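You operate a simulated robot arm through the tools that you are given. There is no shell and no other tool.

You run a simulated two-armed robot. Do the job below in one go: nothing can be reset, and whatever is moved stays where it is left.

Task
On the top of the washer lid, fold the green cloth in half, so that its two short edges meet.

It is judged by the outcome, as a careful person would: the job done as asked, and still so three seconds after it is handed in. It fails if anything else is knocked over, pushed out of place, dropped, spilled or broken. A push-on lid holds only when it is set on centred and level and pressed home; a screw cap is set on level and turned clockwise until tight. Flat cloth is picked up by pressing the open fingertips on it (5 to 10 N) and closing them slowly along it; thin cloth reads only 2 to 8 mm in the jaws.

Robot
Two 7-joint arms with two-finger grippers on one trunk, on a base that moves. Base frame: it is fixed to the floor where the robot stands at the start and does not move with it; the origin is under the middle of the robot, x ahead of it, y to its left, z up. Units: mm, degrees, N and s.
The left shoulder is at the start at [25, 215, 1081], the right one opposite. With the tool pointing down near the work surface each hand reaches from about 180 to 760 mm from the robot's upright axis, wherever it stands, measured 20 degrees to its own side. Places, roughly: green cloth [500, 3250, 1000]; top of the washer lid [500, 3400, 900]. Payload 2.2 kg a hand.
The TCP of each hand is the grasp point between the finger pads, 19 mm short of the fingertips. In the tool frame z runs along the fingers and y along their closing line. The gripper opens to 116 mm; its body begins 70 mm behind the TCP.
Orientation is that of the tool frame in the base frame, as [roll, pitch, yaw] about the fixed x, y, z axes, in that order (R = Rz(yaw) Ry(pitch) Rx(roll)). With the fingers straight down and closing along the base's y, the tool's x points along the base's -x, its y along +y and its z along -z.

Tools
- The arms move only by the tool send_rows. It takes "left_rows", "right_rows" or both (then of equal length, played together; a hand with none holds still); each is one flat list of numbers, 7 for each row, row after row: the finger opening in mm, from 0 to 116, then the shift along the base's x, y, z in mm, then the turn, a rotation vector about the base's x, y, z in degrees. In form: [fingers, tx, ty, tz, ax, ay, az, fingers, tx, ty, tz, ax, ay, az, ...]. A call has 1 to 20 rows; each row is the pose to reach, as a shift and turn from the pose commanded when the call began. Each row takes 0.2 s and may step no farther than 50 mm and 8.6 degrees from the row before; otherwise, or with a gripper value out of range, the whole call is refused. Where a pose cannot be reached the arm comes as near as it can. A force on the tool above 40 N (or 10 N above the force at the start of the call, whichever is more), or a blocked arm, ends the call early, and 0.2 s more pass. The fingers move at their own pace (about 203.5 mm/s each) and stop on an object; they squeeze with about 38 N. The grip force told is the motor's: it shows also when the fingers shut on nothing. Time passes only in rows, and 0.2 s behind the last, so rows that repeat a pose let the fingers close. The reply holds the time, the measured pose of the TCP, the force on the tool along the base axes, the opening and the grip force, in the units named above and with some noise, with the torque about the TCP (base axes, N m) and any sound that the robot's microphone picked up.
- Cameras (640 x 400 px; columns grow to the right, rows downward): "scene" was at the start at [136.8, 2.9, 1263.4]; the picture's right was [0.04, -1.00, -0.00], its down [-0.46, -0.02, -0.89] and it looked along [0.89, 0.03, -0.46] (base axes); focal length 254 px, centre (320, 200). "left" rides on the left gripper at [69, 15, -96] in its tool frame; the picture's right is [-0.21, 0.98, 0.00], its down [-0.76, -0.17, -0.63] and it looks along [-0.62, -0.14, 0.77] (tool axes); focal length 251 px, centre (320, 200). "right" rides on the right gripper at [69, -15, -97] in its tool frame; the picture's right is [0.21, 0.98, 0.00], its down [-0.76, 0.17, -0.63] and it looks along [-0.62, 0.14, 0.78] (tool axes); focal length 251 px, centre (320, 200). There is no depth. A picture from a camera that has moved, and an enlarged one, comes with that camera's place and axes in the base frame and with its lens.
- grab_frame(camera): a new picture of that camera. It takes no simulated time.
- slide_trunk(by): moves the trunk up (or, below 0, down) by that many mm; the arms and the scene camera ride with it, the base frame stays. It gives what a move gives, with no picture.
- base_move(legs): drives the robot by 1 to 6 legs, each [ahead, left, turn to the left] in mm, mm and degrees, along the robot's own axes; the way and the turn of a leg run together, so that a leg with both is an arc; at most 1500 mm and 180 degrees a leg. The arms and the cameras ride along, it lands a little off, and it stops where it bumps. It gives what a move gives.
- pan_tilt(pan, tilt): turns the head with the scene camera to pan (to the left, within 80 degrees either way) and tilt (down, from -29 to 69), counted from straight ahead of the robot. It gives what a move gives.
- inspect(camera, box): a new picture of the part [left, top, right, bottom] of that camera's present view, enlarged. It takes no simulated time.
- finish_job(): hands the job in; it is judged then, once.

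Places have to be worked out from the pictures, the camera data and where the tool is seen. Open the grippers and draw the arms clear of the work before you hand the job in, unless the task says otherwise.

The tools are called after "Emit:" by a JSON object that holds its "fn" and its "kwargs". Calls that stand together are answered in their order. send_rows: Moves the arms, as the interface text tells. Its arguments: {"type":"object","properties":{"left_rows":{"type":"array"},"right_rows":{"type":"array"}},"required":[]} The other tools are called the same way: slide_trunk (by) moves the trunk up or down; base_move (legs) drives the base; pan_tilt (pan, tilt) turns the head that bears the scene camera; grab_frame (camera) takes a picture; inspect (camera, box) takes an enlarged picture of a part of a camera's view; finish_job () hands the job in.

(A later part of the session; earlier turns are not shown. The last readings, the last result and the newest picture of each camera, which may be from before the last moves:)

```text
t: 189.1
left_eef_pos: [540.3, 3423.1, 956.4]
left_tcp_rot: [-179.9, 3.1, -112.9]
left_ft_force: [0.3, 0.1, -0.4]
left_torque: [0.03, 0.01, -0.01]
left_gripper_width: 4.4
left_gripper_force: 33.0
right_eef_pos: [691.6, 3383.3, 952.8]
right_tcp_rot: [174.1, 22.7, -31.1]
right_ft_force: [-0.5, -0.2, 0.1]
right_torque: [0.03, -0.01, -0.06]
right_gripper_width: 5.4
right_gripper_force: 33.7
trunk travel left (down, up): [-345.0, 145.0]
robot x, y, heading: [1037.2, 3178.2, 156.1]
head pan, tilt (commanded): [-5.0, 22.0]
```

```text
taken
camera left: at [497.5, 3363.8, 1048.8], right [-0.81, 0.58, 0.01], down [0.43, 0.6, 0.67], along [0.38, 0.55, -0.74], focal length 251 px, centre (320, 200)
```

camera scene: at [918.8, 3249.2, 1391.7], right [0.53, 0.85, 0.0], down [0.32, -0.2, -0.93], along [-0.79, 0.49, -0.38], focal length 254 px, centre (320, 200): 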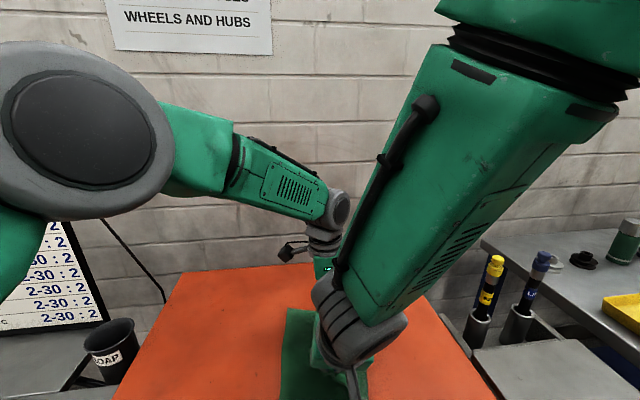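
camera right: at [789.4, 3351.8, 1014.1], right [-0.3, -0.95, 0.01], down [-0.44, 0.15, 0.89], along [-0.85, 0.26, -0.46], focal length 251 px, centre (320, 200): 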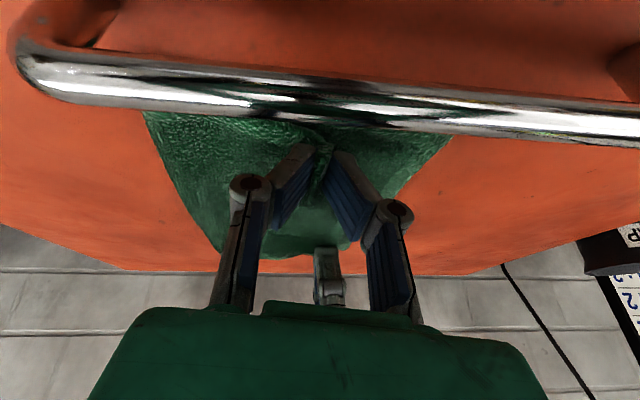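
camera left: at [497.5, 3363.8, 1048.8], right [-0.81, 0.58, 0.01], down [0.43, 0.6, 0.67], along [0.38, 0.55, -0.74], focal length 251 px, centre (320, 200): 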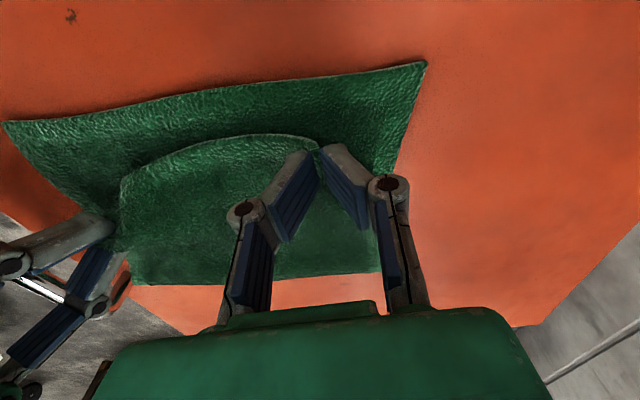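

Nearly there: the held edge is ~20–30 mm short of the hem and parallel. Another small 1.5° turn plus fine arm moves to line up: left corner to ~13 mm inside the hem and 38 mm from the back corner.

Emit:
{"fn": "base_move", "kwargs": {"legs": [[0, 0, 1.5]]}}

Emit:
{"fn": "send_rows", "kwargs": {"left_rows": [0, -5, 1, -2, 0, 0, 0, 0, -9, 2, -4, 0, 0, 0, 0, -13, 3, -5, 0, 0, 0, 0, -15, 3, -6, 0, 0, 0], "right_rows": [0, -1, -1.5, -1, 0, 0, 0, 0, -2, -3, -2, 0, 0, 0, 0, -3, -4.5, -3, 0, 0, 0, 0, -4, -5.5, -4, 0, 0, 0]}}

Emit:
{"fn": "grab_frame", "kwargs": {"camera": "left"}}

Emit:
{"fn": "grab_frame", "kwargs": {"camera": "right"}}

```text
t: 189.9
left_eef_pos: [536.6, 3409.9, 958.1]
left_tcp_rot: [180.0, 3.2, -111.5]
left_ft_force: [-0.8, 0.5, 0.9]
left_torque: [0.02, 0.03, -0.02]
left_gripper_width: 4.0
left_gripper_force: 32.9
right_eef_pos: [688.6, 3372.6, 954.1]
right_tcp_rot: [174.3, 22.9, -29.7]
right_ft_force: [-0.5, 0.3, -0.1]
right_torque: [0.02, -0.04, -0.08]
right_gripper_width: 5.5
right_gripper_force: 34.2
trunk travel left (down, up): [-345.0, 145.0]
robot x, y, heading: [1037.1, 3180.1, 157.8]
head pan, tilt (commanded): [-5.0, 22.0]
```

```text
t: 190.9
left_eef_pos: [524.7, 3412.7, 954.2]
left_tcp_rot: [179.9, 3.1, -111.6]
left_ft_force: [0.3, -0.4, -0.2]
left_torque: [-0.01, -0.01, -0.05]
left_gripper_width: 4.4
left_gripper_force: 32.8
right_eef_pos: [687.0, 3366.1, 950.8]
right_tcp_rot: [174.2, 23.1, -29.7]
right_ft_force: [1.0, 0.6, 0.4]
right_torque: [0.02, 0.02, -0.09]
right_gripper_width: 5.5
right_gripper_force: 33.4
trunk travel left (down, up): [-345.0, 145.0]
robot x, y, heading: [1041.0, 3183.3, 157.8]
head pan, tilt (commanded): [-5.0, 22.0]
```

```text
taken
camera left: at [483.3, 3350.8, 1046.1], right [-0.83, 0.56, 0.02], down [0.42, 0.61, 0.67], along [0.36, 0.56, -0.74], focal length 251 px, centre (320, 200)
```

left: 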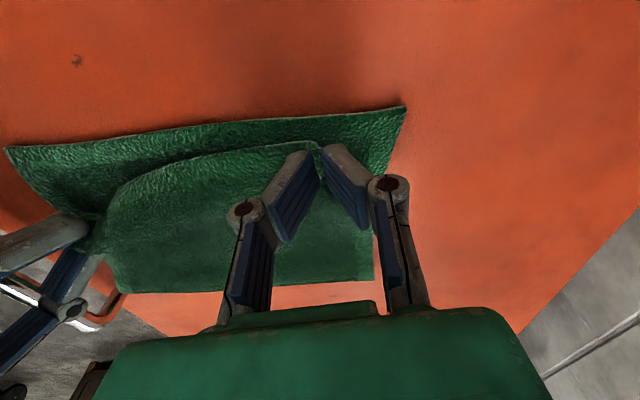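

```text
taken
camera right: at [786.0, 3337.8, 1011.9], right [-0.28, -0.96, 0.01], down [-0.44, 0.13, 0.89], along [-0.86, 0.24, -0.45], focal length 251 px, centre (320, 200)
```

right: 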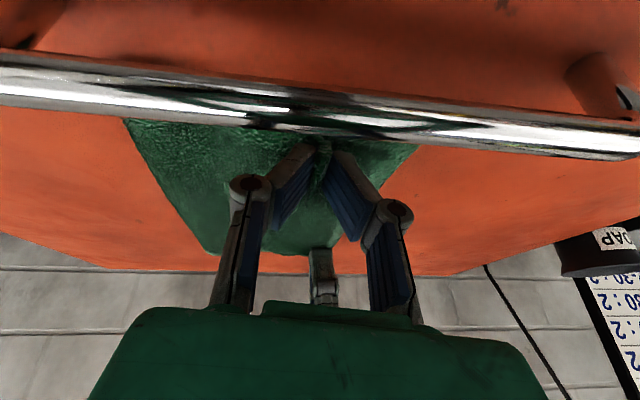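

The back corner is ~10 mm from its mark, and the front edge lags since the right pinch sits further from the edge. I fine-tune: left 11 mm toward the back corner/hem, right 13 mm toward the hem, still just above the bottom layer.

Emit:
{"fn": "send_rows", "kwargs": {"left_rows": [0, -3, -0.5, -1, 0, 0, 0, 0, -6, -1, -2, 0, 0, 0, 0, -9, -1.5, -3, 0, 0, 0, 0, -11.2, -2, -4, 0, 0, 0, 0, -11.2, -2, -4, 0, 0, 0], "right_rows": [0, -1.5, -3, 0, 0, 0, 0, 0, -3, -6, 0, 0, 0, 0, 0, -4.5, -9, 0, 0, 0, 0, 0, -6.1, -11.5, 0, 0, 0, 0, 0, -6.1, -11.5, -1, 0, 0, 0]}}

Emit:
{"fn": "inspect", "kwargs": {"camera": "left", "box": [0, 60, 440, 320]}}

Emit:
{"fn": "grab_frame", "kwargs": {"camera": "right"}}

```text
t: 192.1
left_eef_pos: [514.6, 3410.0, 950.0]
left_tcp_rot: [179.9, 3.0, -111.4]
left_ft_force: [4.2, -0.6, -0.4]
left_torque: [0.02, -0.03, 0.01]
left_gripper_width: 4.3
left_gripper_force: 32.6
right_eef_pos: [682.2, 3356.2, 950.4]
right_tcp_rot: [174.1, 23.1, -29.7]
right_ft_force: [-3.1, 1.8, -0.9]
right_torque: [0.01, 0.02, -0.05]
right_gripper_width: 5.7
right_gripper_force: 33.8
trunk travel left (down, up): [-345.0, 145.0]
robot x, y, heading: [1033.7, 3178.0, 157.7]
head pan, tilt (commanded): [-5.0, 22.0]
```

```text
1.45 times, centred on (220, 190) of left
camera zoom: at [472.8, 3348.7, 1042.2], right [-0.83, 0.56, 0.02], down [0.42, 0.61, 0.67], along [0.36, 0.56, -0.74], focal length 366 px, centre (466, 214)
```

zoom: 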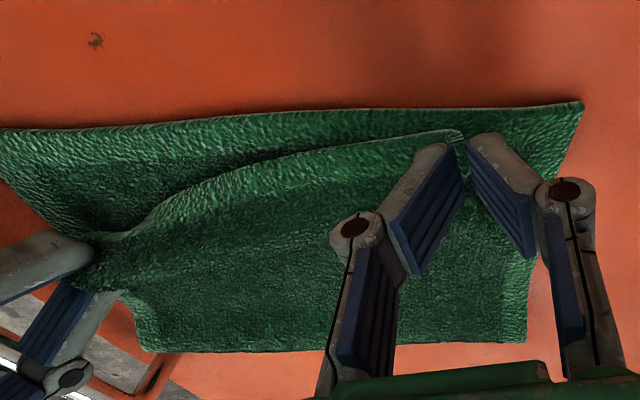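

```text
taken
camera right: at [780.1, 3326.1, 1011.2], right [-0.28, -0.96, 0.01], down [-0.43, 0.13, 0.89], along [-0.86, 0.24, -0.45], focal length 251 px, centre (320, 200)
```

right: 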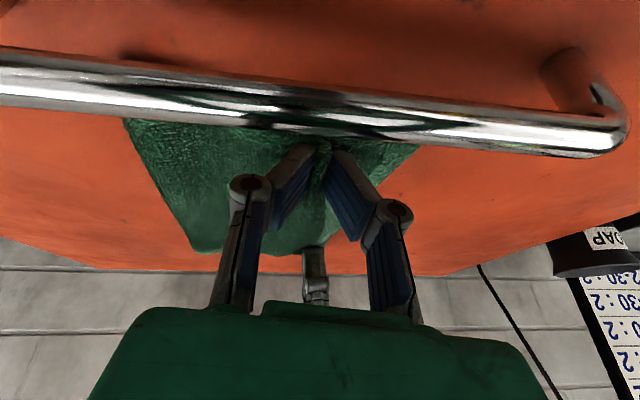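

I check the front corner from the head camera too.

Emit:
{"fn": "pan_tilt", "kwargs": {"pan": -5, "tilt": 50}}

Emit:
{"fn": "inspect", "kwargs": {"camera": "scene", "box": [240, 120, 420, 260]}}

Emit:
{"fn": "inspect", "kwargs": {"camera": "left", "box": [0, 90, 200, 250]}}

```text
t: 193.0
left_eef_pos: [513.2, 3410.7, 950.3]
left_tcp_rot: [179.7, 2.9, -111.5]
left_ft_force: [2.1, -1.4, 0.6]
left_torque: [-0.03, -0.04, -0.03]
left_gripper_width: 4.4
left_gripper_force: 33.6
right_eef_pos: [681.5, 3355.6, 951.6]
right_tcp_rot: [174.1, 23.0, -29.7]
right_ft_force: [-3.3, 0.9, -0.2]
right_torque: [0.01, -0.03, -0.1]
right_gripper_width: 5.4
right_gripper_force: 33.7
trunk travel left (down, up): [-345.0, 145.0]
robot x, y, heading: [1034.7, 3177.8, 157.9]
head pan, tilt (commanded): [-5.0, 50.0]
```

```text
2.86 times, centred on (330, 190) of scene
camera zoom: at [927.3, 3232.7, 1349.5], right [0.46, 0.89, 0.0], down [0.68, -0.35, -0.64], along [-0.57, 0.29, -0.77], focal length 725 px, centre (291, 229)
```

zoom: 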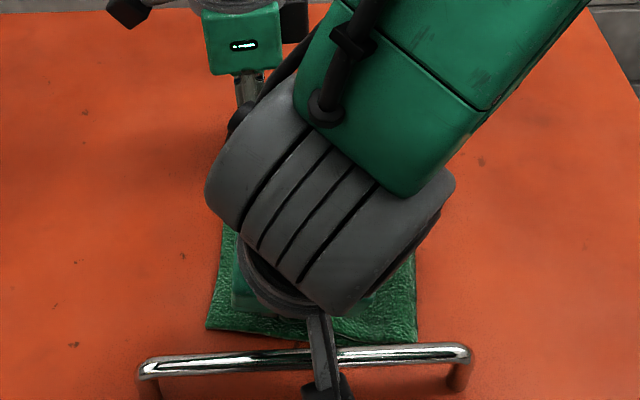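

```text
2.50 times, centred on (100, 170) of left
camera zoom: at [472.7, 3348.7, 1042.4], right [-0.83, 0.56, 0.02], down [0.42, 0.61, 0.67], along [0.36, 0.56, -0.74], focal length 629 px, centre (870, 275)
```

zoom: 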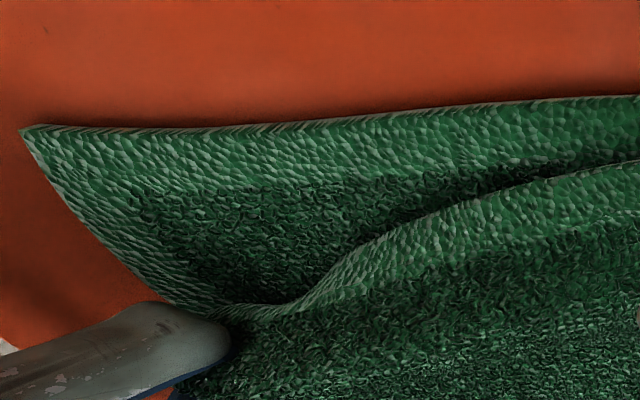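

The back corner is aligned with the hem (≈0–3 mm). The front corner FL still lags ~47 mm because ~50 mm of cloth is bunched in/after the right pinch. I move the right hand another 10 mm toward the hem, lower both to just touching, then open the right grip slowly in place.

Emit:
{"fn": "send_rows", "kwargs": {"left_rows": [0, 0, 0, -3, 0, 0, 0, 0, 0, 0, -6, 0, 0, 0, 0, 0, 0, -8, 0, 0, 0, 0, 0, 0, -9, 0, 0, 0, 0, 0, 0, -9, 0, 0, 0], "right_rows": [0, -3, -2, -1, 0, 0, 0, 0, -6, -4, -3, 0, 0, 0, 0, -9, -6.4, -5, 0, 0, 0, 0, -9, -6.4, -7, 0, 0, 0, 0, -9, -6.4, -7, 0, 0, 0]}}

Emit:
{"fn": "inspect", "kwargs": {"camera": "left", "box": [0, 90, 400, 320]}}

```text
t: 194.2
left_eef_pos: [513.7, 3410.5, 942.3]
left_tcp_rot: [179.6, 3.1, -111.5]
left_ft_force: [0.0, -0.3, 9.8]
left_torque: [0.06, -0.04, -0.03]
left_gripper_width: 4.3
left_gripper_force: 33.3
right_eef_pos: [672.0, 3349.4, 943.6]
right_tcp_rot: [174.3, 23.1, -29.7]
right_ft_force: [1.3, 0.4, 3.9]
right_torque: [0.07, -0.01, -0.1]
right_gripper_width: 5.5
right_gripper_force: 34.0
trunk travel left (down, up): [-345.0, 145.0]
robot x, y, heading: [1036.8, 3178.6, 157.4]
head pan, tilt (commanded): [-5.0, 50.0]
```

```text
1.60 times, centred on (200, 205) of left
camera zoom: at [472.8, 3348.5, 1034.1], right [-0.83, 0.56, 0.02], down [0.42, 0.61, 0.67], along [0.36, 0.57, -0.74], focal length 402 px, centre (512, 192)
```

zoom: 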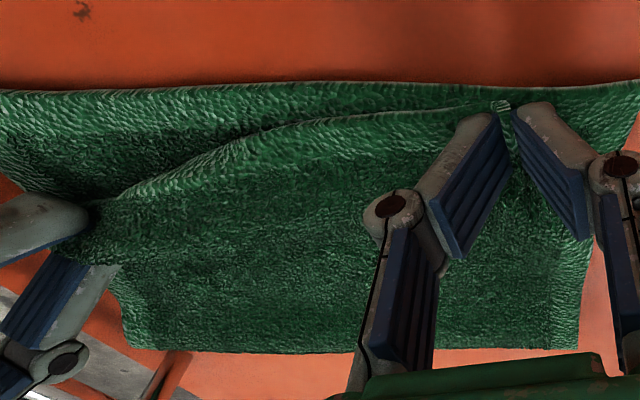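

Left presses ~10 N (anchoring the back corner), right barely touches. I raise the right 2 mm and open it slowly.

Emit:
{"fn": "send_rows", "kwargs": {"right_rows": [5, 0, 0, 1.5, 0, 0, 0, 8, 0, 0, 2, 0, 0, 0, 12, 0, 0, 2, 0, 0, 0, 16, 0, 0, 2, 0, 0, 0, 20, 0, 0, 2, 0, 0, 0, 26, 0, 0, 2, 0, 0, 0, 32, 0, 0, 2, 0, 0, 0, 38, 0, 0, 2, 0, 0, 0, 44, 0, 0, 2, 0, 0, 0, 44, 0, 0, 2, 0, 0, 0]}}

Emit:
{"fn": "inspect", "kwargs": {"camera": "left", "box": [0, 90, 400, 320]}}

Emit:
{"fn": "grab_frame", "kwargs": {"camera": "right"}}

```text
t: 196.4
left_eef_pos: [513.6, 3410.3, 942.0]
left_tcp_rot: [179.7, 3.0, -111.5]
left_ft_force: [-1.8, 1.6, 12.8]
left_torque: [0.11, 0.01, 0.01]
left_gripper_width: 4.3
left_gripper_force: 33.0
right_eef_pos: [671.9, 3349.0, 946.3]
right_tcp_rot: [174.3, 23.1, -29.7]
right_ft_force: [-0.5, -0.1, 1.6]
right_torque: [0.04, -0.01, 0.03]
right_gripper_width: 43.2
right_gripper_force: 0.1
trunk travel left (down, up): [-345.0, 145.0]
robot x, y, heading: [1035.9, 3182.1, 157.8]
head pan, tilt (commanded): [-5.0, 50.0]
```

```text
1.60 times, centred on (200, 205) of left
camera zoom: at [473.0, 3348.4, 1033.6], right [-0.83, 0.56, 0.02], down [0.42, 0.61, 0.67], along [0.36, 0.56, -0.74], focal length 402 px, centre (512, 192)
```

zoom: 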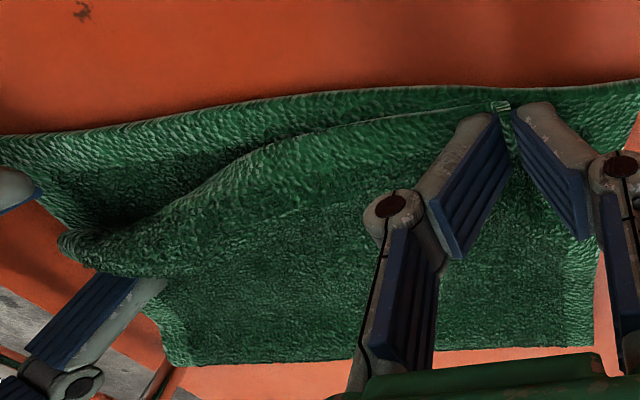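

```text
taken
camera right: at [771.6, 3319.6, 1007.1], right [-0.28, -0.96, 0.01], down [-0.43, 0.13, 0.89], along [-0.86, 0.24, -0.45], focal length 251 px, centre (320, 200)
```

right: 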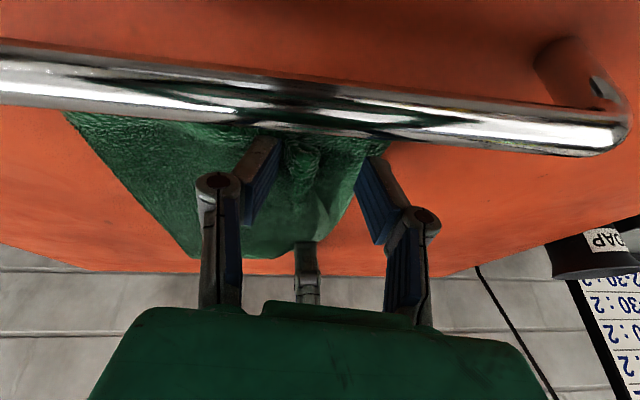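

The grip is released. I raise the right hand straight up and away to see the front corner.

Emit:
{"fn": "send_rows", "kwargs": {"right_rows": [44, 0, 0, 10, 0, 0, 0, 44, 0, 0, 30, 0, 0, 0, 44, 0, 0, 60, 0, 0, 0, 44, 0, 0, 100, 0, 0, 0, 44, 5, 10, 130, 0, 0, 0, 44, 15, 40, 150, 0, 0, 0, 44, 30, 80, 160, 0, 0, 0, 44, 45, 125, 160, 0, 0, 0]}}

Emit:
{"fn": "inspect", "kwargs": {"camera": "scene", "box": [240, 120, 420, 260]}}

Emit:
{"fn": "inspect", "kwargs": {"camera": "left", "box": [0, 90, 400, 320]}}

Emit:
{"fn": "grab_frame", "kwargs": {"camera": "right"}}

```text
t: 198.2
left_eef_pos: [514.0, 3410.9, 941.7]
left_tcp_rot: [179.8, 2.9, -111.5]
left_ft_force: [-1.9, -1.9, 13.3]
left_torque: [0.03, -0.01, -0.01]
left_gripper_width: 4.5
left_gripper_force: 32.8
right_eef_pos: [719.1, 3475.7, 1104.0]
right_tcp_rot: [173.9, 23.2, -29.7]
right_ft_force: [-0.5, 0.5, 0.0]
right_torque: [-0.02, 0.06, 0.04]
right_gripper_width: 43.9
right_gripper_force: 0.1
trunk travel left (down, up): [-345.0, 145.0]
robot x, y, heading: [1036.8, 3182.5, 157.7]
head pan, tilt (commanded): [-5.0, 50.0]
```

```text
2.86 times, centred on (330, 190) of scene
camera zoom: at [930.7, 3233.9, 1349.8], right [0.46, 0.89, 0.0], down [0.68, -0.35, -0.64], along [-0.57, 0.29, -0.77], focal length 725 px, centre (291, 229)
```

zoom: 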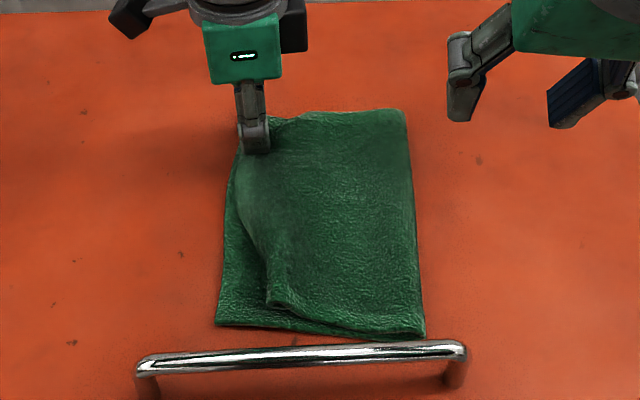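

```text
1.60 times, centred on (200, 205) of left
camera zoom: at [473.8, 3349.6, 1033.6], right [-0.83, 0.56, 0.02], down [0.42, 0.61, 0.67], along [0.36, 0.56, -0.74], focal length 402 px, centre (512, 192)
```

zoom: 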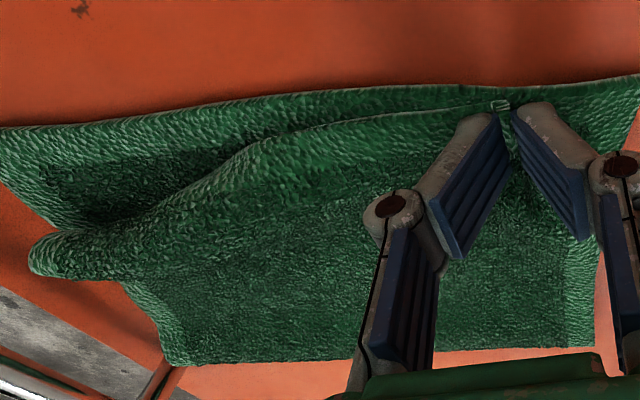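

```text
taken
camera right: at [818.5, 3447.5, 1165.4], right [-0.28, -0.96, 0.01], down [-0.43, 0.13, 0.89], along [-0.86, 0.24, -0.45], focal length 251 px, centre (320, 200)
```

right: 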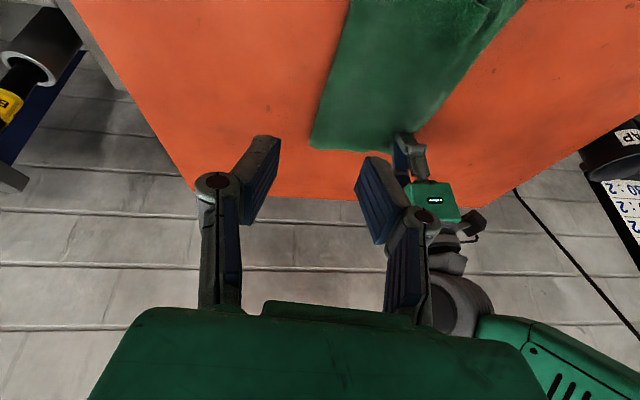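

The fold looks very good: fold line straight, back corner on the hem; only the front corner of the top layer lags ~35 mm. I now release the back corner with the left hand (gently, without pressing) and withdraw it to get room for correcting the front corner.

Emit:
{"fn": "send_rows", "kwargs": {"left_rows": [0, 0, 0, 1.5, 0, 0, 0, 0, 0, 0, 2.5, 0, 0, 0, 6, 0, 0, 2.5, 0, 0, 0, 9, 0, 0, 2.5, 0, 0, 0, 12, 0, 0, 2.5, 0, 0, 0, 16, 0, 0, 2.5, 0, 0, 0, 20, 0, 0, 2.5, 0, 0, 0, 25, 0, 0, 2.5, 0, 0, 0, 30, 0, 0, 2.5, 0, 0, 0, 34, 0, 0, 2.5, 0, 0, 0, 34, 0, 0, 12, 0, 0, 0, 34, 0, 0, 35, 0, 0, 0, 34, 0, 0, 70, 0, 0, 0, 34, -5, -10, 110, 0, 0, 0, 34, -15, -40, 140, 0, 0, 0, 34, -25, -80, 160, 0, 0, 0, 34, -30, -120, 170, 0, 0, 0]}}

Emit:
{"fn": "inspect", "kwargs": {"camera": "scene", "box": [240, 120, 420, 260]}}

Emit:
{"fn": "inspect", "kwargs": {"camera": "left", "box": [60, 0, 460, 230]}}

```text
t: 201.8
left_eef_pos: [482.0, 3288.9, 1111.4]
left_tcp_rot: [179.7, 3.2, -111.7]
left_ft_force: [0.4, -0.2, -0.2]
left_torque: [-0.01, 0.0, 0.0]
left_gripper_width: 33.9
left_gripper_force: 0.0
right_eef_pos: [718.0, 3471.8, 1105.3]
right_tcp_rot: [174.3, 23.2, -29.7]
right_ft_force: [0.2, 0.0, 0.3]
right_torque: [-0.02, -0.02, -0.03]
right_gripper_width: 44.0
right_gripper_force: 0.1
trunk travel left (down, up): [-345.0, 145.0]
robot x, y, heading: [1037.6, 3181.7, 157.6]
head pan, tilt (commanded): [-5.0, 50.0]
```

```text
2.86 times, centred on (330, 190) of scene
camera zoom: at [928.1, 3229.1, 1349.7], right [0.46, 0.89, 0.0], down [0.68, -0.35, -0.64], along [-0.57, 0.3, -0.77], focal length 725 px, centre (291, 229)
```

zoom: 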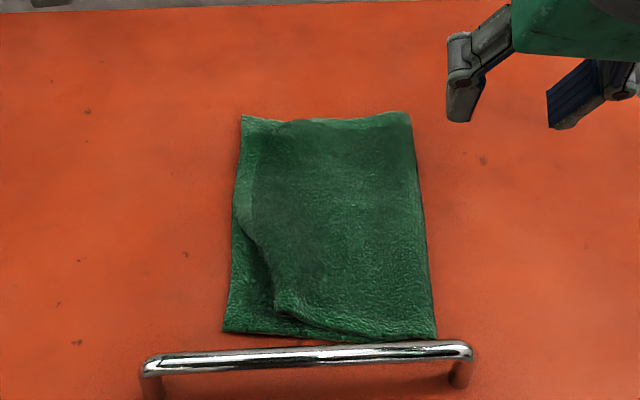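

```text
1.60 times, centred on (260, 115) of left
camera zoom: at [441.2, 3225.5, 1202.7], right [-0.83, 0.56, 0.02], down [0.42, 0.61, 0.67], along [0.37, 0.57, -0.74], focal length 402 px, centre (416, 336)
```

zoom: 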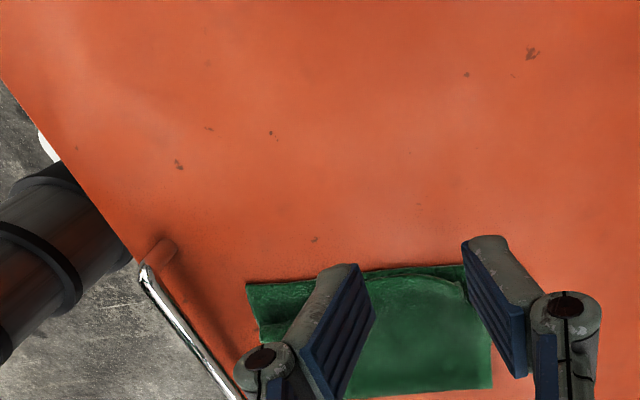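

Released; I take a close zoom to judge the alignment of both top corners.

Emit:
{"fn": "inspect", "kwargs": {"camera": "scene", "box": [300, 150, 400, 245]}}

Emit:
{"fn": "inspect", "kwargs": {"camera": "left", "box": [190, 140, 390, 260]}}

Emit:
{"fn": "grab_frame", "kwargs": {"camera": "right"}}

```text
4.21 times, centred on (350, 198) of scene
camera zoom: at [928.1, 3229.1, 1349.7], right [0.46, 0.89, 0.0], down [0.68, -0.35, -0.64], along [-0.57, 0.3, -0.77], focal length 1069 px, centre (194, 210)
```

zoom: 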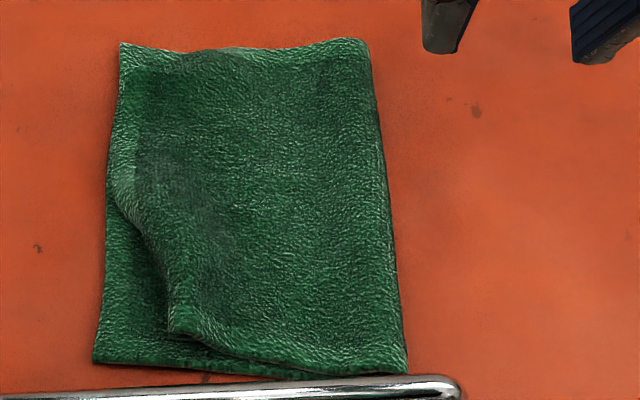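

```text
3.20 times, centred on (290, 200) of left
camera zoom: at [441.2, 3225.5, 1202.7], right [-0.83, 0.56, 0.02], down [0.42, 0.61, 0.67], along [0.37, 0.57, -0.74], focal length 805 px, centre (416, 200)
```

zoom: 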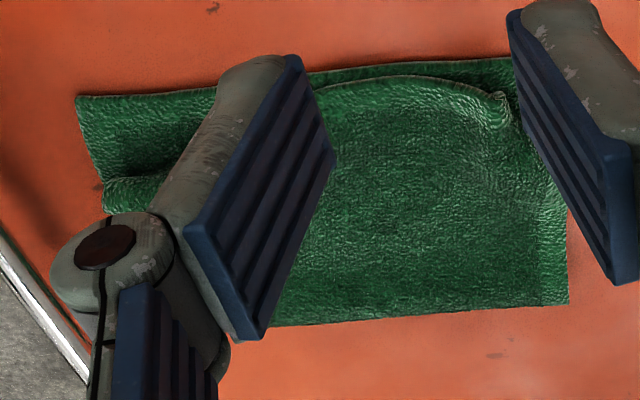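

```text
taken
camera right: at [816.8, 3442.7, 1166.0], right [-0.28, -0.96, 0.0], down [-0.44, 0.13, 0.89], along [-0.86, 0.24, -0.45], focal length 251 px, centre (320, 200)
```

right: 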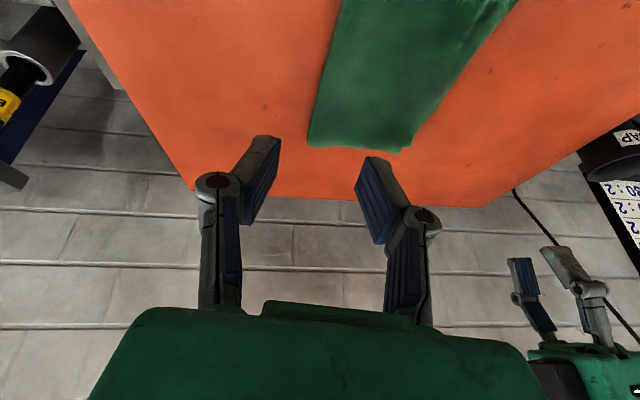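

Geometry is close to ideal (bottom layer 144–149 mm wide, hem straight). Only the top front corner lags ~40 mm with a small hump, and the back corner ~13 mm. I'll press lightly on the lagging front corner with the closed left fingertips and drag it toward the hem. First position the left hand above it and move the right hand away.

Emit:
{"fn": "send_rows", "kwargs": {"right_rows": [44, 8, 18, 10, 0, 0, 0, 44, 17, 37, 20, 0, 0, 0, 44, 26, 56, 30, 0, 0, 0, 44, 35, 75, 30, 0, 0, 0, 44, 35, 75, 30, 0, 0, 0, 44, 35, 75, 30, 0, 0, 0, 44, 35, 75, 30, 0, 0, 0], "left_rows": [20, 30, 5, 0, 0, 0, 0, 10, 65, 15, 0, 0, 0, 0, 0, 100, 30, 0, 0, 0, 0, 0, 140, 48, -5, 0, 0, 0, 0, 170, 65, -30, 0, 0, 0, 0, 188, 78, -70, 0, 0, 0, 0, 188, 78, -110, 0, 0, 0]}}

Emit:
{"fn": "grab_frame", "kwargs": {"camera": "left"}}

Emit:
{"fn": "inspect", "kwargs": {"camera": "left", "box": [180, 40, 460, 240]}}

```text
t: 203.4
left_eef_pos: [671.1, 3369.8, 1001.5]
left_tcp_rot: [179.6, 3.1, -111.4]
left_ft_force: [-0.4, -0.8, -0.8]
left_torque: [-0.02, 0.01, 0.0]
left_gripper_width: 0.0
left_gripper_force: 29.1
right_eef_pos: [750.9, 3550.8, 1135.3]
right_tcp_rot: [174.1, 23.0, -29.6]
right_ft_force: [-0.5, 0.4, 0.3]
right_torque: [-0.01, 0.02, -0.01]
right_gripper_width: 43.9
right_gripper_force: 0.1
trunk travel left (down, up): [-345.0, 145.0]
robot x, y, heading: [1031.0, 3183.0, 157.6]
head pan, tilt (commanded): [-5.0, 50.0]
```

```text
taken
camera left: at [628.8, 3307.4, 1093.1], right [-0.83, 0.56, 0.02], down [0.42, 0.61, 0.67], along [0.36, 0.56, -0.74], focal length 251 px, centre (320, 200)
```

left: 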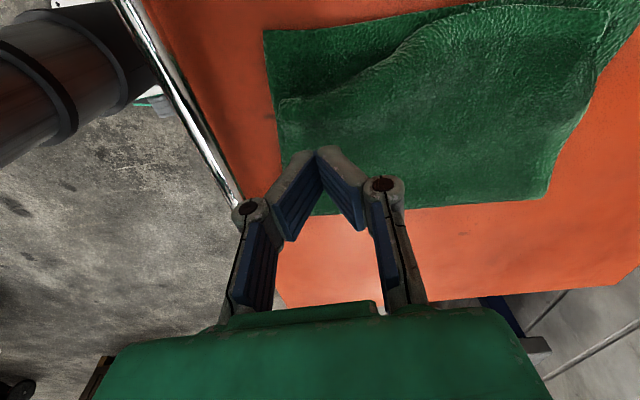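

```text
2.00 times, centred on (320, 140) of left
camera zoom: at [628.8, 3307.4, 1093.1], right [-0.83, 0.56, 0.02], down [0.42, 0.61, 0.67], along [0.36, 0.56, -0.74], focal length 503 px, centre (320, 320)
```

zoom: 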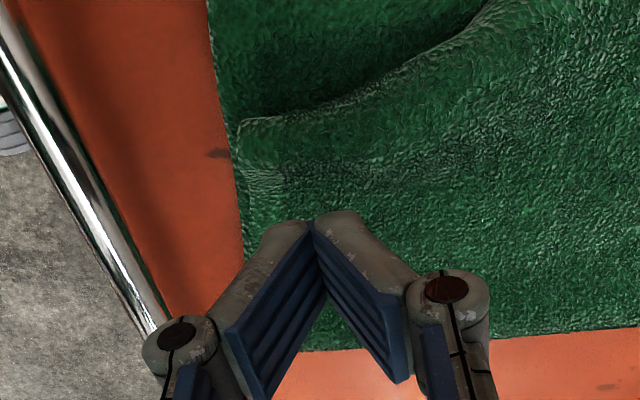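

Clear view: the top corner FL needs to go (−14.5, −32) mm ≈ 35 mm to meet FR, and it already lies on the front edge line. I place the fingertips 12 mm inside that corner and go down to contact.

Emit:
{"fn": "send_rows", "kwargs": {"left_rows": [0, 2, -6, -15, 0, 0, 0, 0, 4.6, -12.6, -30, 0, 0, 0, 0, 4.6, -12.6, -45, 0, 0, 0, 0, 4.6, -12.6, -52, 0, 0, 0, 0, 4.6, -12.6, -52, 0, 0, 0]}}

Emit:
{"fn": "send_rows", "kwargs": {"left_rows": [0, 0, 0, -2, 0, 0, 0, 0, 0, 0, -4, 0, 0, 0, 0, 0, 0, -4, 0, 0, 0]}}

Emit:
{"fn": "inspect", "kwargs": {"camera": "left", "box": [180, 40, 460, 240]}}

```text
t: 204.6
left_eef_pos: [669.7, 3356.7, 953.4]
left_tcp_rot: [179.9, 4.1, -110.6]
left_ft_force: [0.7, 0.3, -0.5]
left_torque: [-0.03, 0.0, -0.04]
left_gripper_width: 0.0
left_gripper_force: 28.9
right_eef_pos: [751.9, 3550.0, 1134.7]
right_tcp_rot: [174.1, 23.1, -29.6]
right_ft_force: [-0.3, -0.4, -0.8]
right_torque: [-0.03, 0.0, -0.03]
right_gripper_width: 43.9
right_gripper_force: 0.1
trunk travel left (down, up): [-345.0, 145.0]
robot x, y, heading: [1037.4, 3179.6, 157.7]
head pan, tilt (commanded): [-5.0, 50.0]
```

```text
t: 205.4
left_eef_pos: [670.0, 3358.4, 950.1]
left_tcp_rot: [179.8, 4.0, -110.5]
left_ft_force: [0.5, 0.2, 0.2]
left_torque: [0.03, 0.0, 0.0]
left_gripper_width: 0.1
left_gripper_force: 28.0
right_eef_pos: [752.5, 3551.5, 1134.7]
right_tcp_rot: [174.1, 23.0, -29.7]
right_ft_force: [0.5, -0.1, 0.1]
right_torque: [-0.03, 0.0, -0.03]
right_gripper_width: 43.7
right_gripper_force: 0.0
trunk travel left (down, up): [-345.0, 145.0]
robot x, y, heading: [1033.7, 3179.1, 157.6]
head pan, tilt (commanded): [-5.0, 50.0]
```

```text
2.00 times, centred on (320, 140) of left
camera zoom: at [629.8, 3292.8, 1041.3], right [-0.84, 0.54, 0.02], down [0.41, 0.61, 0.68], along [0.36, 0.58, -0.73], focal length 503 px, centre (320, 320)
```

zoom: 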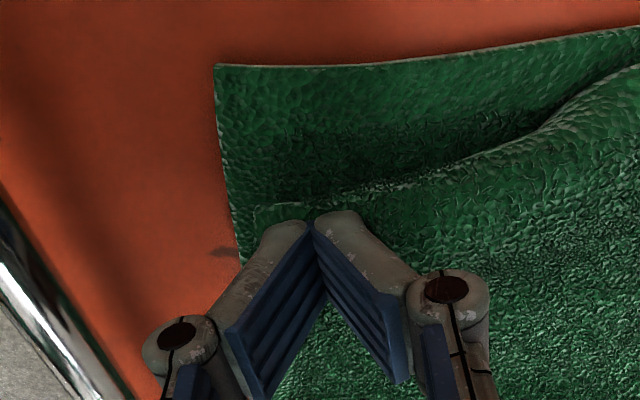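

The fingertips are right at the lagging edge. Continuing down to contact.

Emit:
{"fn": "send_rows", "kwargs": {"left_rows": [0, 0, 0, -2, 0, 0, 0, 0, 0, 0, -4, 0, 0, 0, 0, 0, 0, -4, 0, 0, 0]}}

Emit:
{"fn": "send_rows", "kwargs": {"left_rows": [0, 0, 0, -1, 0, 0, 0, 0, 0, 0, -2, 0, 0, 0, 0, 0, 0, -2, 0, 0, 0]}}

```text
t: 206.2
left_eef_pos: [671.1, 3357.7, 947.6]
left_tcp_rot: [179.9, 4.1, -110.5]
left_ft_force: [0.0, -0.5, 1.0]
left_torque: [0.02, 0.01, 0.01]
left_gripper_width: 0.1
left_gripper_force: 28.4
right_eef_pos: [752.9, 3551.8, 1133.7]
right_tcp_rot: [174.1, 23.0, -29.7]
right_ft_force: [-0.2, 0.3, -0.3]
right_torque: [0.01, -0.03, 0.06]
right_gripper_width: 44.0
right_gripper_force: 0.0
trunk travel left (down, up): [-345.0, 145.0]
robot x, y, heading: [1035.5, 3180.4, 157.7]
head pan, tilt (commanded): [-5.0, 50.0]
```

```text
t: 207.0
left_eef_pos: [671.6, 3356.8, 945.3]
left_tcp_rot: [179.9, 4.0, -110.6]
left_ft_force: [0.4, -0.6, 2.7]
left_torque: [0.02, -0.03, 0.0]
left_gripper_width: 0.1
left_gripper_force: 29.0
right_eef_pos: [752.3, 3549.9, 1133.8]
right_tcp_rot: [174.1, 23.0, -29.8]
right_ft_force: [0.1, 0.5, 0.3]
right_torque: [0.01, 0.0, -0.02]
right_gripper_width: 44.0
right_gripper_force: 0.0
trunk travel left (down, up): [-345.0, 145.0]
robot x, y, heading: [1033.7, 3180.1, 157.7]
head pan, tilt (commanded): [-5.0, 50.0]
```

2.7 N of contact. I try a light 12 mm drag toward the hem and check which layer moves.

Emit:
{"fn": "send_rows", "kwargs": {"left_rows": [0, -1.2, -2.7, -0.5, 0, 0, 0, 0, -2.5, -5.5, -0.5, 0, 0, 0, 0, -3.7, -8.2, -0.5, 0, 0, 0, 0, -5, -11, -0.5, 0, 0, 0, 0, -5, -11, -0.5, 0, 0, 0]}}

Emit:
{"fn": "inspect", "kwargs": {"camera": "left", "box": [180, 40, 460, 240]}}

```text
t: 208.2
left_eef_pos: [669.9, 3348.3, 940.3]
left_tcp_rot: [179.5, 3.2, -111.4]
left_ft_force: [-1.4, 6.0, 23.5]
left_torque: [0.14, 0.02, 0.02]
left_gripper_width: 0.0
left_gripper_force: 28.9
right_eef_pos: [753.7, 3551.7, 1135.5]
right_tcp_rot: [174.2, 23.1, -29.7]
right_ft_force: [0.2, 1.1, 0.4]
right_torque: [0.01, -0.01, 0.06]
right_gripper_width: 43.8
right_gripper_force: 0.0
trunk travel left (down, up): [-345.0, 145.0]
robot x, y, heading: [1034.9, 3182.4, 157.7]
head pan, tilt (commanded): [-5.0, 50.0]
```

```text
2.00 times, centred on (320, 140) of left
camera zoom: at [629.8, 3284.0, 1032.6], right [-0.83, 0.56, 0.02], down [0.42, 0.61, 0.67], along [0.36, 0.57, -0.74], focal length 503 px, centre (320, 320)
```

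zoom: 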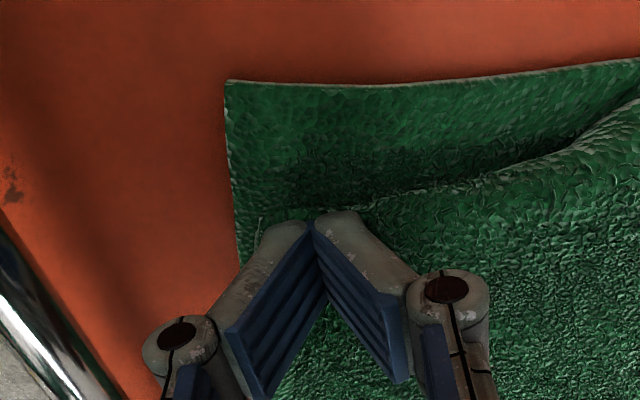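

Bottom and top moved together, so the bottom needs to be pinned. I lift the left slightly, turn the right hand (opened to 100 mm) so its two fingertips line up along the fold edge, and bring it above the fold side.

Emit:
{"fn": "send_rows", "kwargs": {"left_rows": [0, 0, 0, 8, 0, 0, 0, 0, 0, 0, 16, 0, 0, 0, 0, 0, 0, 16, 0, 0, 0, 0, 0, 0, 16, 0, 0, 0, 0, 0, 0, 16, 0, 0, 0, 0, 0, 0, 16, 0, 0, 0, 0, 0, 0, 16, 0, 0, 0, 0, 0, 0, 16, 0, 0, 0, 0, 0, 0, 16, 0, 0, 0, 0, 0, 0, 16, 0, 0, 0, 0, 0, 0, 16, 0, 0, 0, 0, 0, 0, 16, 0, 0, 0], "right_rows": [50, 0, 0, 0, 0, 0, 8.4, 60, 0, 0, 0, 0, 0, 16.8, 70, 0, 0, 0, 0, 0, 25.2, 80, 0, 0, 0, 0, 0, 33.6, 90, 0, 0, 0, 0, 0, 42, 100, -5, 0, 0, 0, 0, 50.4, 100, -15, -5, 0, 0, 0, 58.8, 100, -30, -10, -5, 0, 0, 67.2, 100, -50, -20, -15, 0, 0, 75.6, 100, -70, -32, -25, 0, 0, 84, 100, -90, -50, -40, 0, 0, 92, 100, -105, -62, -60, 0, 0, 92]}}

Emit:
{"fn": "grab_frame", "kwargs": {"camera": "right"}}

Emit:
{"fn": "grab_frame", "kwargs": {"camera": "scene"}}

```text
t: 210.8
left_eef_pos: [670.8, 3345.7, 955.5]
left_tcp_rot: [179.8, 3.1, -111.5]
left_ft_force: [-0.9, -0.9, -0.5]
left_torque: [-0.01, 0.01, -0.02]
left_gripper_width: 0.2
left_gripper_force: 27.6
right_eef_pos: [647.6, 3486.5, 1073.5]
right_tcp_rot: [174.0, 23.1, 62.4]
right_ft_force: [0.3, 0.1, -0.1]
right_torque: [0.0, -0.04, -0.01]
right_gripper_width: 99.8
right_gripper_force: 0.0
trunk travel left (down, up): [-345.0, 145.0]
robot x, y, heading: [1034.2, 3180.2, 157.5]
head pan, tilt (commanded): [-5.0, 50.0]
```

```text
taken
camera right: at [671.2, 3586.2, 1134.3], right [0.97, -0.24, 0.01], down [-0.12, -0.44, 0.89], along [-0.21, -0.87, -0.45], focal length 251 px, centre (320, 200)
```

right: 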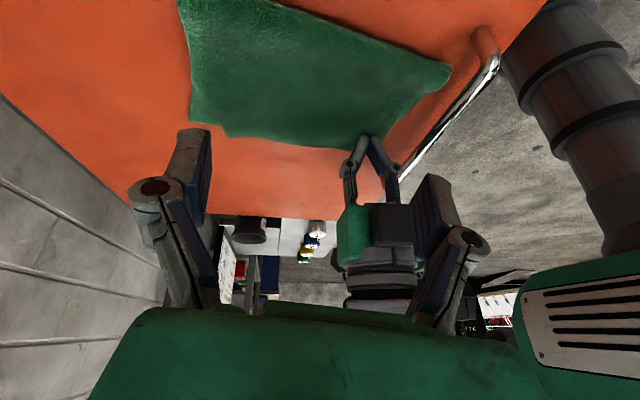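

```text
taken
camera scene: at [927.1, 3233.7, 1349.4], right [0.46, 0.89, 0.0], down [0.68, -0.35, -0.64], along [-0.57, 0.29, -0.77], focal length 254 px, centre (320, 200)
```

scene: 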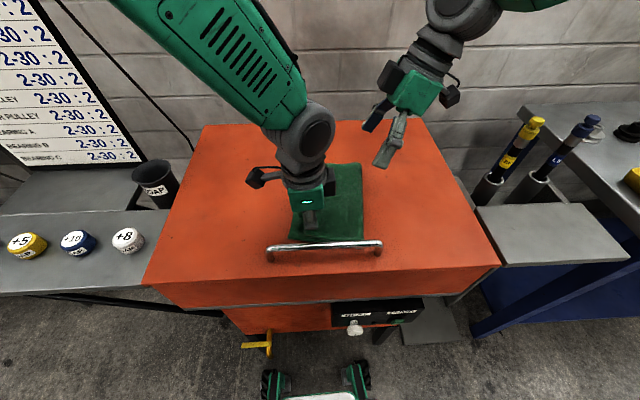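

The right hand leans away nicely. I bring its two fingertips down onto the fold side (about 25 mm inside the fold edge).

Emit:
{"fn": "send_rows", "kwargs": {"right_rows": [100, -3, -7, -25, 0, 0, 0, 100, -7, -15, -50, 0, 0, 0, 100, -11, -23, -75, 0, 0, 0, 100, -14, -29, -100, 0, 0, 0, 100, -14, -29, -113, 0, 0, 0, 100, -14, -29, -113, 0, 0, 0]}}

Emit:
{"fn": "grab_frame", "kwargs": {"camera": "right"}}

Emit:
{"fn": "inspect", "kwargs": {"camera": "scene", "box": [240, 110, 420, 260]}}

```text
t: 212.2
left_eef_pos: [672.5, 3345.2, 955.0]
left_tcp_rot: [179.7, 3.0, -111.5]
left_ft_force: [-0.4, -0.4, -0.6]
left_torque: [0.0, 0.0, 0.0]
left_gripper_width: 0.0
left_gripper_force: 28.7
right_eef_pos: [633.1, 3458.0, 962.1]
right_tcp_rot: [174.1, 23.1, 62.3]
right_ft_force: [0.0, 0.1, -0.2]
right_torque: [0.0, 0.01, 0.02]
right_gripper_width: 99.8
right_gripper_force: 0.0
trunk travel left (down, up): [-345.0, 145.0]
robot x, y, heading: [1033.8, 3178.9, 157.5]
head pan, tilt (commanded): [-5.0, 50.0]
```

```text
taken
camera right: at [657.2, 3557.8, 1022.8], right [0.97, -0.24, 0.01], down [-0.12, -0.44, 0.89], along [-0.21, -0.87, -0.45], focal length 251 px, centre (320, 200)
```

right: 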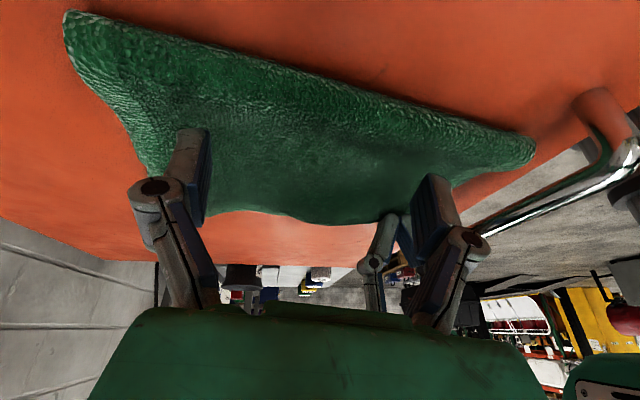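

```text
2.67 times, centred on (330, 185) of scene
camera zoom: at [928.2, 3234.1, 1349.5], right [0.46, 0.89, 0.0], down [0.68, -0.35, -0.64], along [-0.57, 0.29, -0.77], focal length 677 px, centre (293, 240)
```

zoom: 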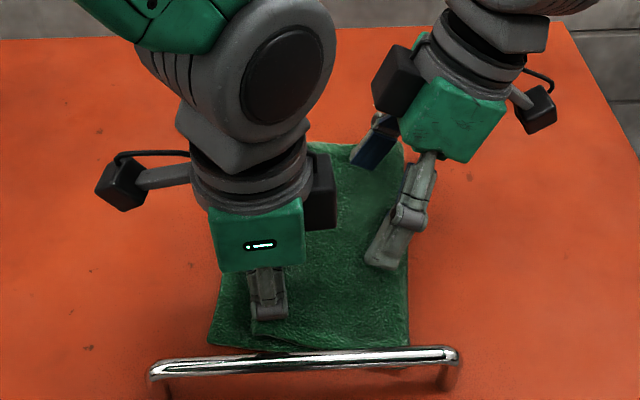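

Both fingertips sit over the fold side. Pressing down carefully.

Emit:
{"fn": "send_rows", "kwargs": {"right_rows": [100, 0, 0, -5, 0, 0, 0, 100, 0, 0, -10, 0, 0, 0, 100, 0, 0, -14, 0, 0, 0, 100, 0, 0, -14, 0, 0, 0]}}

Emit:
{"fn": "send_rows", "kwargs": {"right_rows": [100, 0, 0, -2, 0, 0, 0, 100, 0, 0, -4, 0, 0, 0, 100, 0, 0, -4, 0, 0, 0]}}

```text
t: 213.2
left_eef_pos: [672.0, 3344.8, 955.2]
left_tcp_rot: [179.7, 3.1, -111.5]
left_ft_force: [0.2, 0.1, 0.6]
left_torque: [0.02, 0.05, -0.03]
left_gripper_width: 0.1
left_gripper_force: 28.9
right_eef_pos: [633.6, 3458.8, 948.9]
right_tcp_rot: [174.1, 23.1, 62.2]
right_ft_force: [-0.1, 0.6, 0.1]
right_torque: [-0.03, 0.03, 0.02]
right_gripper_width: 100.2
right_gripper_force: 0.0
trunk travel left (down, up): [-345.0, 145.0]
robot x, y, heading: [1034.5, 3178.5, 157.6]
head pan, tilt (commanded): [-5.0, 50.0]
```

```text
t: 214.0
left_eef_pos: [671.3, 3345.7, 955.1]
left_tcp_rot: [179.7, 3.1, -111.6]
left_ft_force: [0.2, 0.8, -0.7]
left_torque: [0.02, 0.03, -0.02]
left_gripper_width: 0.0
left_gripper_force: 28.7
right_eef_pos: [633.6, 3459.7, 944.0]
right_tcp_rot: [174.1, 23.1, 62.3]
right_ft_force: [0.3, -0.7, 1.1]
right_torque: [0.04, 0.06, -0.02]
right_gripper_width: 100.2
right_gripper_force: 0.2
trunk travel left (down, up): [-345.0, 145.0]
robot x, y, heading: [1034.9, 3184.4, 157.7]
head pan, tilt (commanded): [-5.0, 50.0]
```

Contact begins; pressing 4 mm further for a firm hold (~15 N), and lowering the left back onto the corner.

Emit:
{"fn": "send_rows", "kwargs": {"right_rows": [100, 0, 0, -2, 0, 0, 0, 100, 0, 0, -4, 0, 0, 0, 100, 0, 0, -4.5, 0, 0, 0, 100, 0, 0, -4.5, 0, 0, 0, 100, 0, 0, -4.5, 0, 0, 0], "left_rows": [0, 0, 0, -4, 0, 0, 0, 0, 0, 0, -7, 0, 0, 0, 0, 0, 0, -9, 0, 0, 0, 0, 0, 0, -10, 0, 0, 0, 0, 0, 0, -10, 0, 0, 0]}}

Emit:
{"fn": "inspect", "kwargs": {"camera": "left", "box": [180, 40, 460, 240]}}

```text
t: 215.2
left_eef_pos: [671.1, 3345.7, 944.9]
left_tcp_rot: [179.6, 3.1, -111.4]
left_ft_force: [0.7, -0.1, 1.6]
left_torque: [-0.01, 0.0, -0.01]
left_gripper_width: 0.0
left_gripper_force: 28.4
right_eef_pos: [634.8, 3459.4, 939.2]
right_tcp_rot: [174.2, 23.1, 62.4]
right_ft_force: [-1.4, 2.0, 9.3]
right_torque: [0.27, 0.53, -0.04]
right_gripper_width: 99.1
right_gripper_force: 6.6
trunk travel left (down, up): [-345.0, 145.0]
robot x, y, heading: [1037.0, 3179.4, 158.0]
head pan, tilt (commanded): [-5.0, 50.0]
```

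```text
2.00 times, centred on (320, 140) of left
camera zoom: at [630.6, 3283.1, 1037.6], right [-0.83, 0.56, 0.02], down [0.42, 0.61, 0.67], along [0.36, 0.56, -0.74], focal length 503 px, centre (320, 320)
```

zoom: 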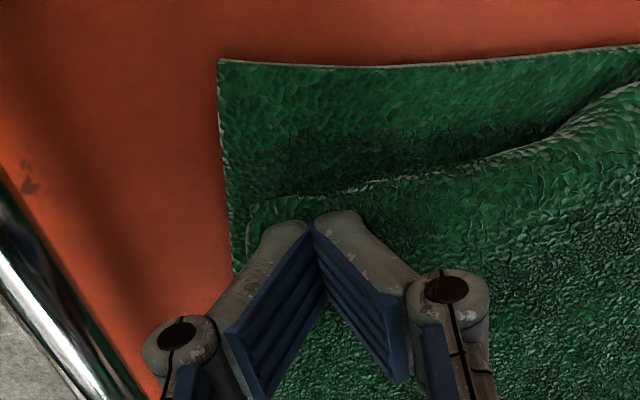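

Only the back fingertip is pressing (the hand is rolled ~5°). I level the right hand and lower it so both fingertips press.

Emit:
{"fn": "send_rows", "kwargs": {"right_rows": [100, 0, 0, 0, 1.2, 2.4, 0, 100, 0, 0, -1, 2.5, 4.8, 0, 100, 0, 0, -2, 2.5, 4.8, 0, 100, 0, 0, -2, 2.5, 4.8, 0]}}

```text
t: 216.2
left_eef_pos: [671.6, 3346.2, 944.9]
left_tcp_rot: [179.8, 3.1, -111.5]
left_ft_force: [-0.3, 0.5, 3.2]
left_torque: [-0.03, 0.0, 0.0]
left_gripper_width: 0.1
left_gripper_force: 28.3
right_eef_pos: [635.0, 3458.6, 938.1]
right_tcp_rot: [180.0, 23.0, 64.6]
right_ft_force: [-0.3, -0.1, 3.7]
right_torque: [0.02, 0.0, 0.01]
right_gripper_width: 99.2
right_gripper_force: 0.0
trunk travel left (down, up): [-345.0, 145.0]
robot x, y, heading: [1034.8, 3180.8, 157.7]
head pan, tilt (commanded): [-5.0, 50.0]
```

Balanced now. Pressing the right to ~18 N, then dragging the left corner 12 mm toward the hem.

Emit:
{"fn": "send_rows", "kwargs": {"right_rows": [100, 0, 0, -2, 0, 0, 0, 100, 0, 0, -4, 0, 0, 0, 100, 0, 0, -4, 0, 0, 0, 100, 0, 0, -4, 0, 0, 0, 100, 0, 0, -4, 0, 0, 0, 100, 0, 0, -4, 0, 0, 0, 100, 0, 0, -4, 0, 0, 0, 100, 0, 0, -4, 0, 0, 0], "left_rows": [0, 0, 0, 0, 0, 0, 0, 0, 0, 0, 0, 0, 0, 0, 0, 0, 0, -0.5, 0, 0, 0, 0, -1.2, -2.7, -0.5, 0, 0, 0, 0, -2.5, -5.5, -0.5, 0, 0, 0, 0, -3.7, -8.2, -0.5, 0, 0, 0, 0, -5, -11, -0.5, 0, 0, 0, 0, -5, -11, -0.5, 0, 0, 0]}}

Emit:
{"fn": "inspect", "kwargs": {"camera": "left", "box": [180, 40, 460, 240]}}

```text
t: 218.0
left_eef_pos: [668.0, 3334.4, 946.5]
left_tcp_rot: [179.6, 3.1, -111.5]
left_ft_force: [0.8, 1.4, 1.6]
left_torque: [0.02, 0.0, -0.01]
left_gripper_width: 0.2
left_gripper_force: 28.3
right_eef_pos: [634.4, 3456.8, 934.7]
right_tcp_rot: [180.0, 23.1, 64.5]
right_ft_force: [-1.1, -3.1, 19.9]
right_torque: [0.21, 0.26, 0.04]
right_gripper_width: 105.5
right_gripper_force: 1.3
trunk travel left (down, up): [-345.0, 145.0]
robot x, y, heading: [1035.1, 3181.8, 157.7]
head pan, tilt (commanded): [-5.0, 50.0]
```

```text
2.00 times, centred on (320, 140) of left
camera zoom: at [627.2, 3271.9, 1037.6], right [-0.83, 0.56, 0.02], down [0.42, 0.61, 0.67], along [0.36, 0.56, -0.74], focal length 503 px, centre (320, 320)
```

zoom: 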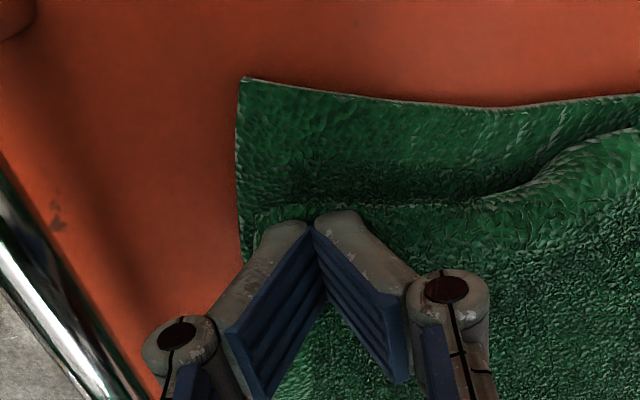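

Some slack came out of the bottom; now it should be taut against the pins. I continue dragging another 14 mm with slightly more pressure.

Emit:
{"fn": "send_rows", "kwargs": {"left_rows": [0, 0, 0, -1, 0, 0, 0, 0, -1.2, -2.7, -1.5, 0, 0, 0, 0, -2.5, -5.5, -1.5, 0, 0, 0, 0, -3.7, -8.2, -1.5, 0, 0, 0, 0, -5, -11, -1.5, 0, 0, 0, 0, -5.8, -12.8, -1.5, 0, 0, 0, 0, -5.8, -12.8, -1.5, 0, 0, 0]}}

Emit:
{"fn": "inspect", "kwargs": {"camera": "left", "box": [180, 40, 460, 240]}}

```text
t: 219.6
left_eef_pos: [661.3, 3322.1, 944.8]
left_tcp_rot: [179.7, 3.0, -111.5]
left_ft_force: [-0.6, -0.4, 0.2]
left_torque: [-0.02, 0.02, -0.01]
left_gripper_width: 0.0
left_gripper_force: 28.0
right_eef_pos: [634.0, 3458.4, 934.2]
right_tcp_rot: [-180.0, 23.0, 64.6]
right_ft_force: [0.6, -0.2, 17.1]
right_torque: [0.1, 0.15, -0.06]
right_gripper_width: 107.4
right_gripper_force: 7.1
trunk travel left (down, up): [-345.0, 145.0]
robot x, y, heading: [1034.3, 3178.9, 157.6]
head pan, tilt (commanded): [-5.0, 50.0]
```

```text
2.00 times, centred on (320, 140) of left
camera zoom: at [620.0, 3259.4, 1035.4], right [-0.83, 0.56, 0.02], down [0.42, 0.61, 0.67], along [0.36, 0.56, -0.74], focal length 503 px, centre (320, 320)
```

zoom: 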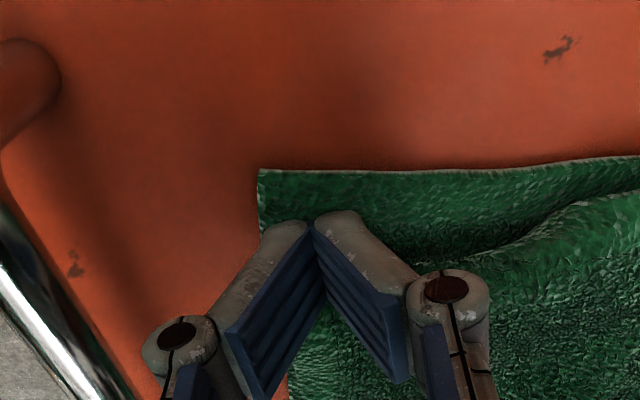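

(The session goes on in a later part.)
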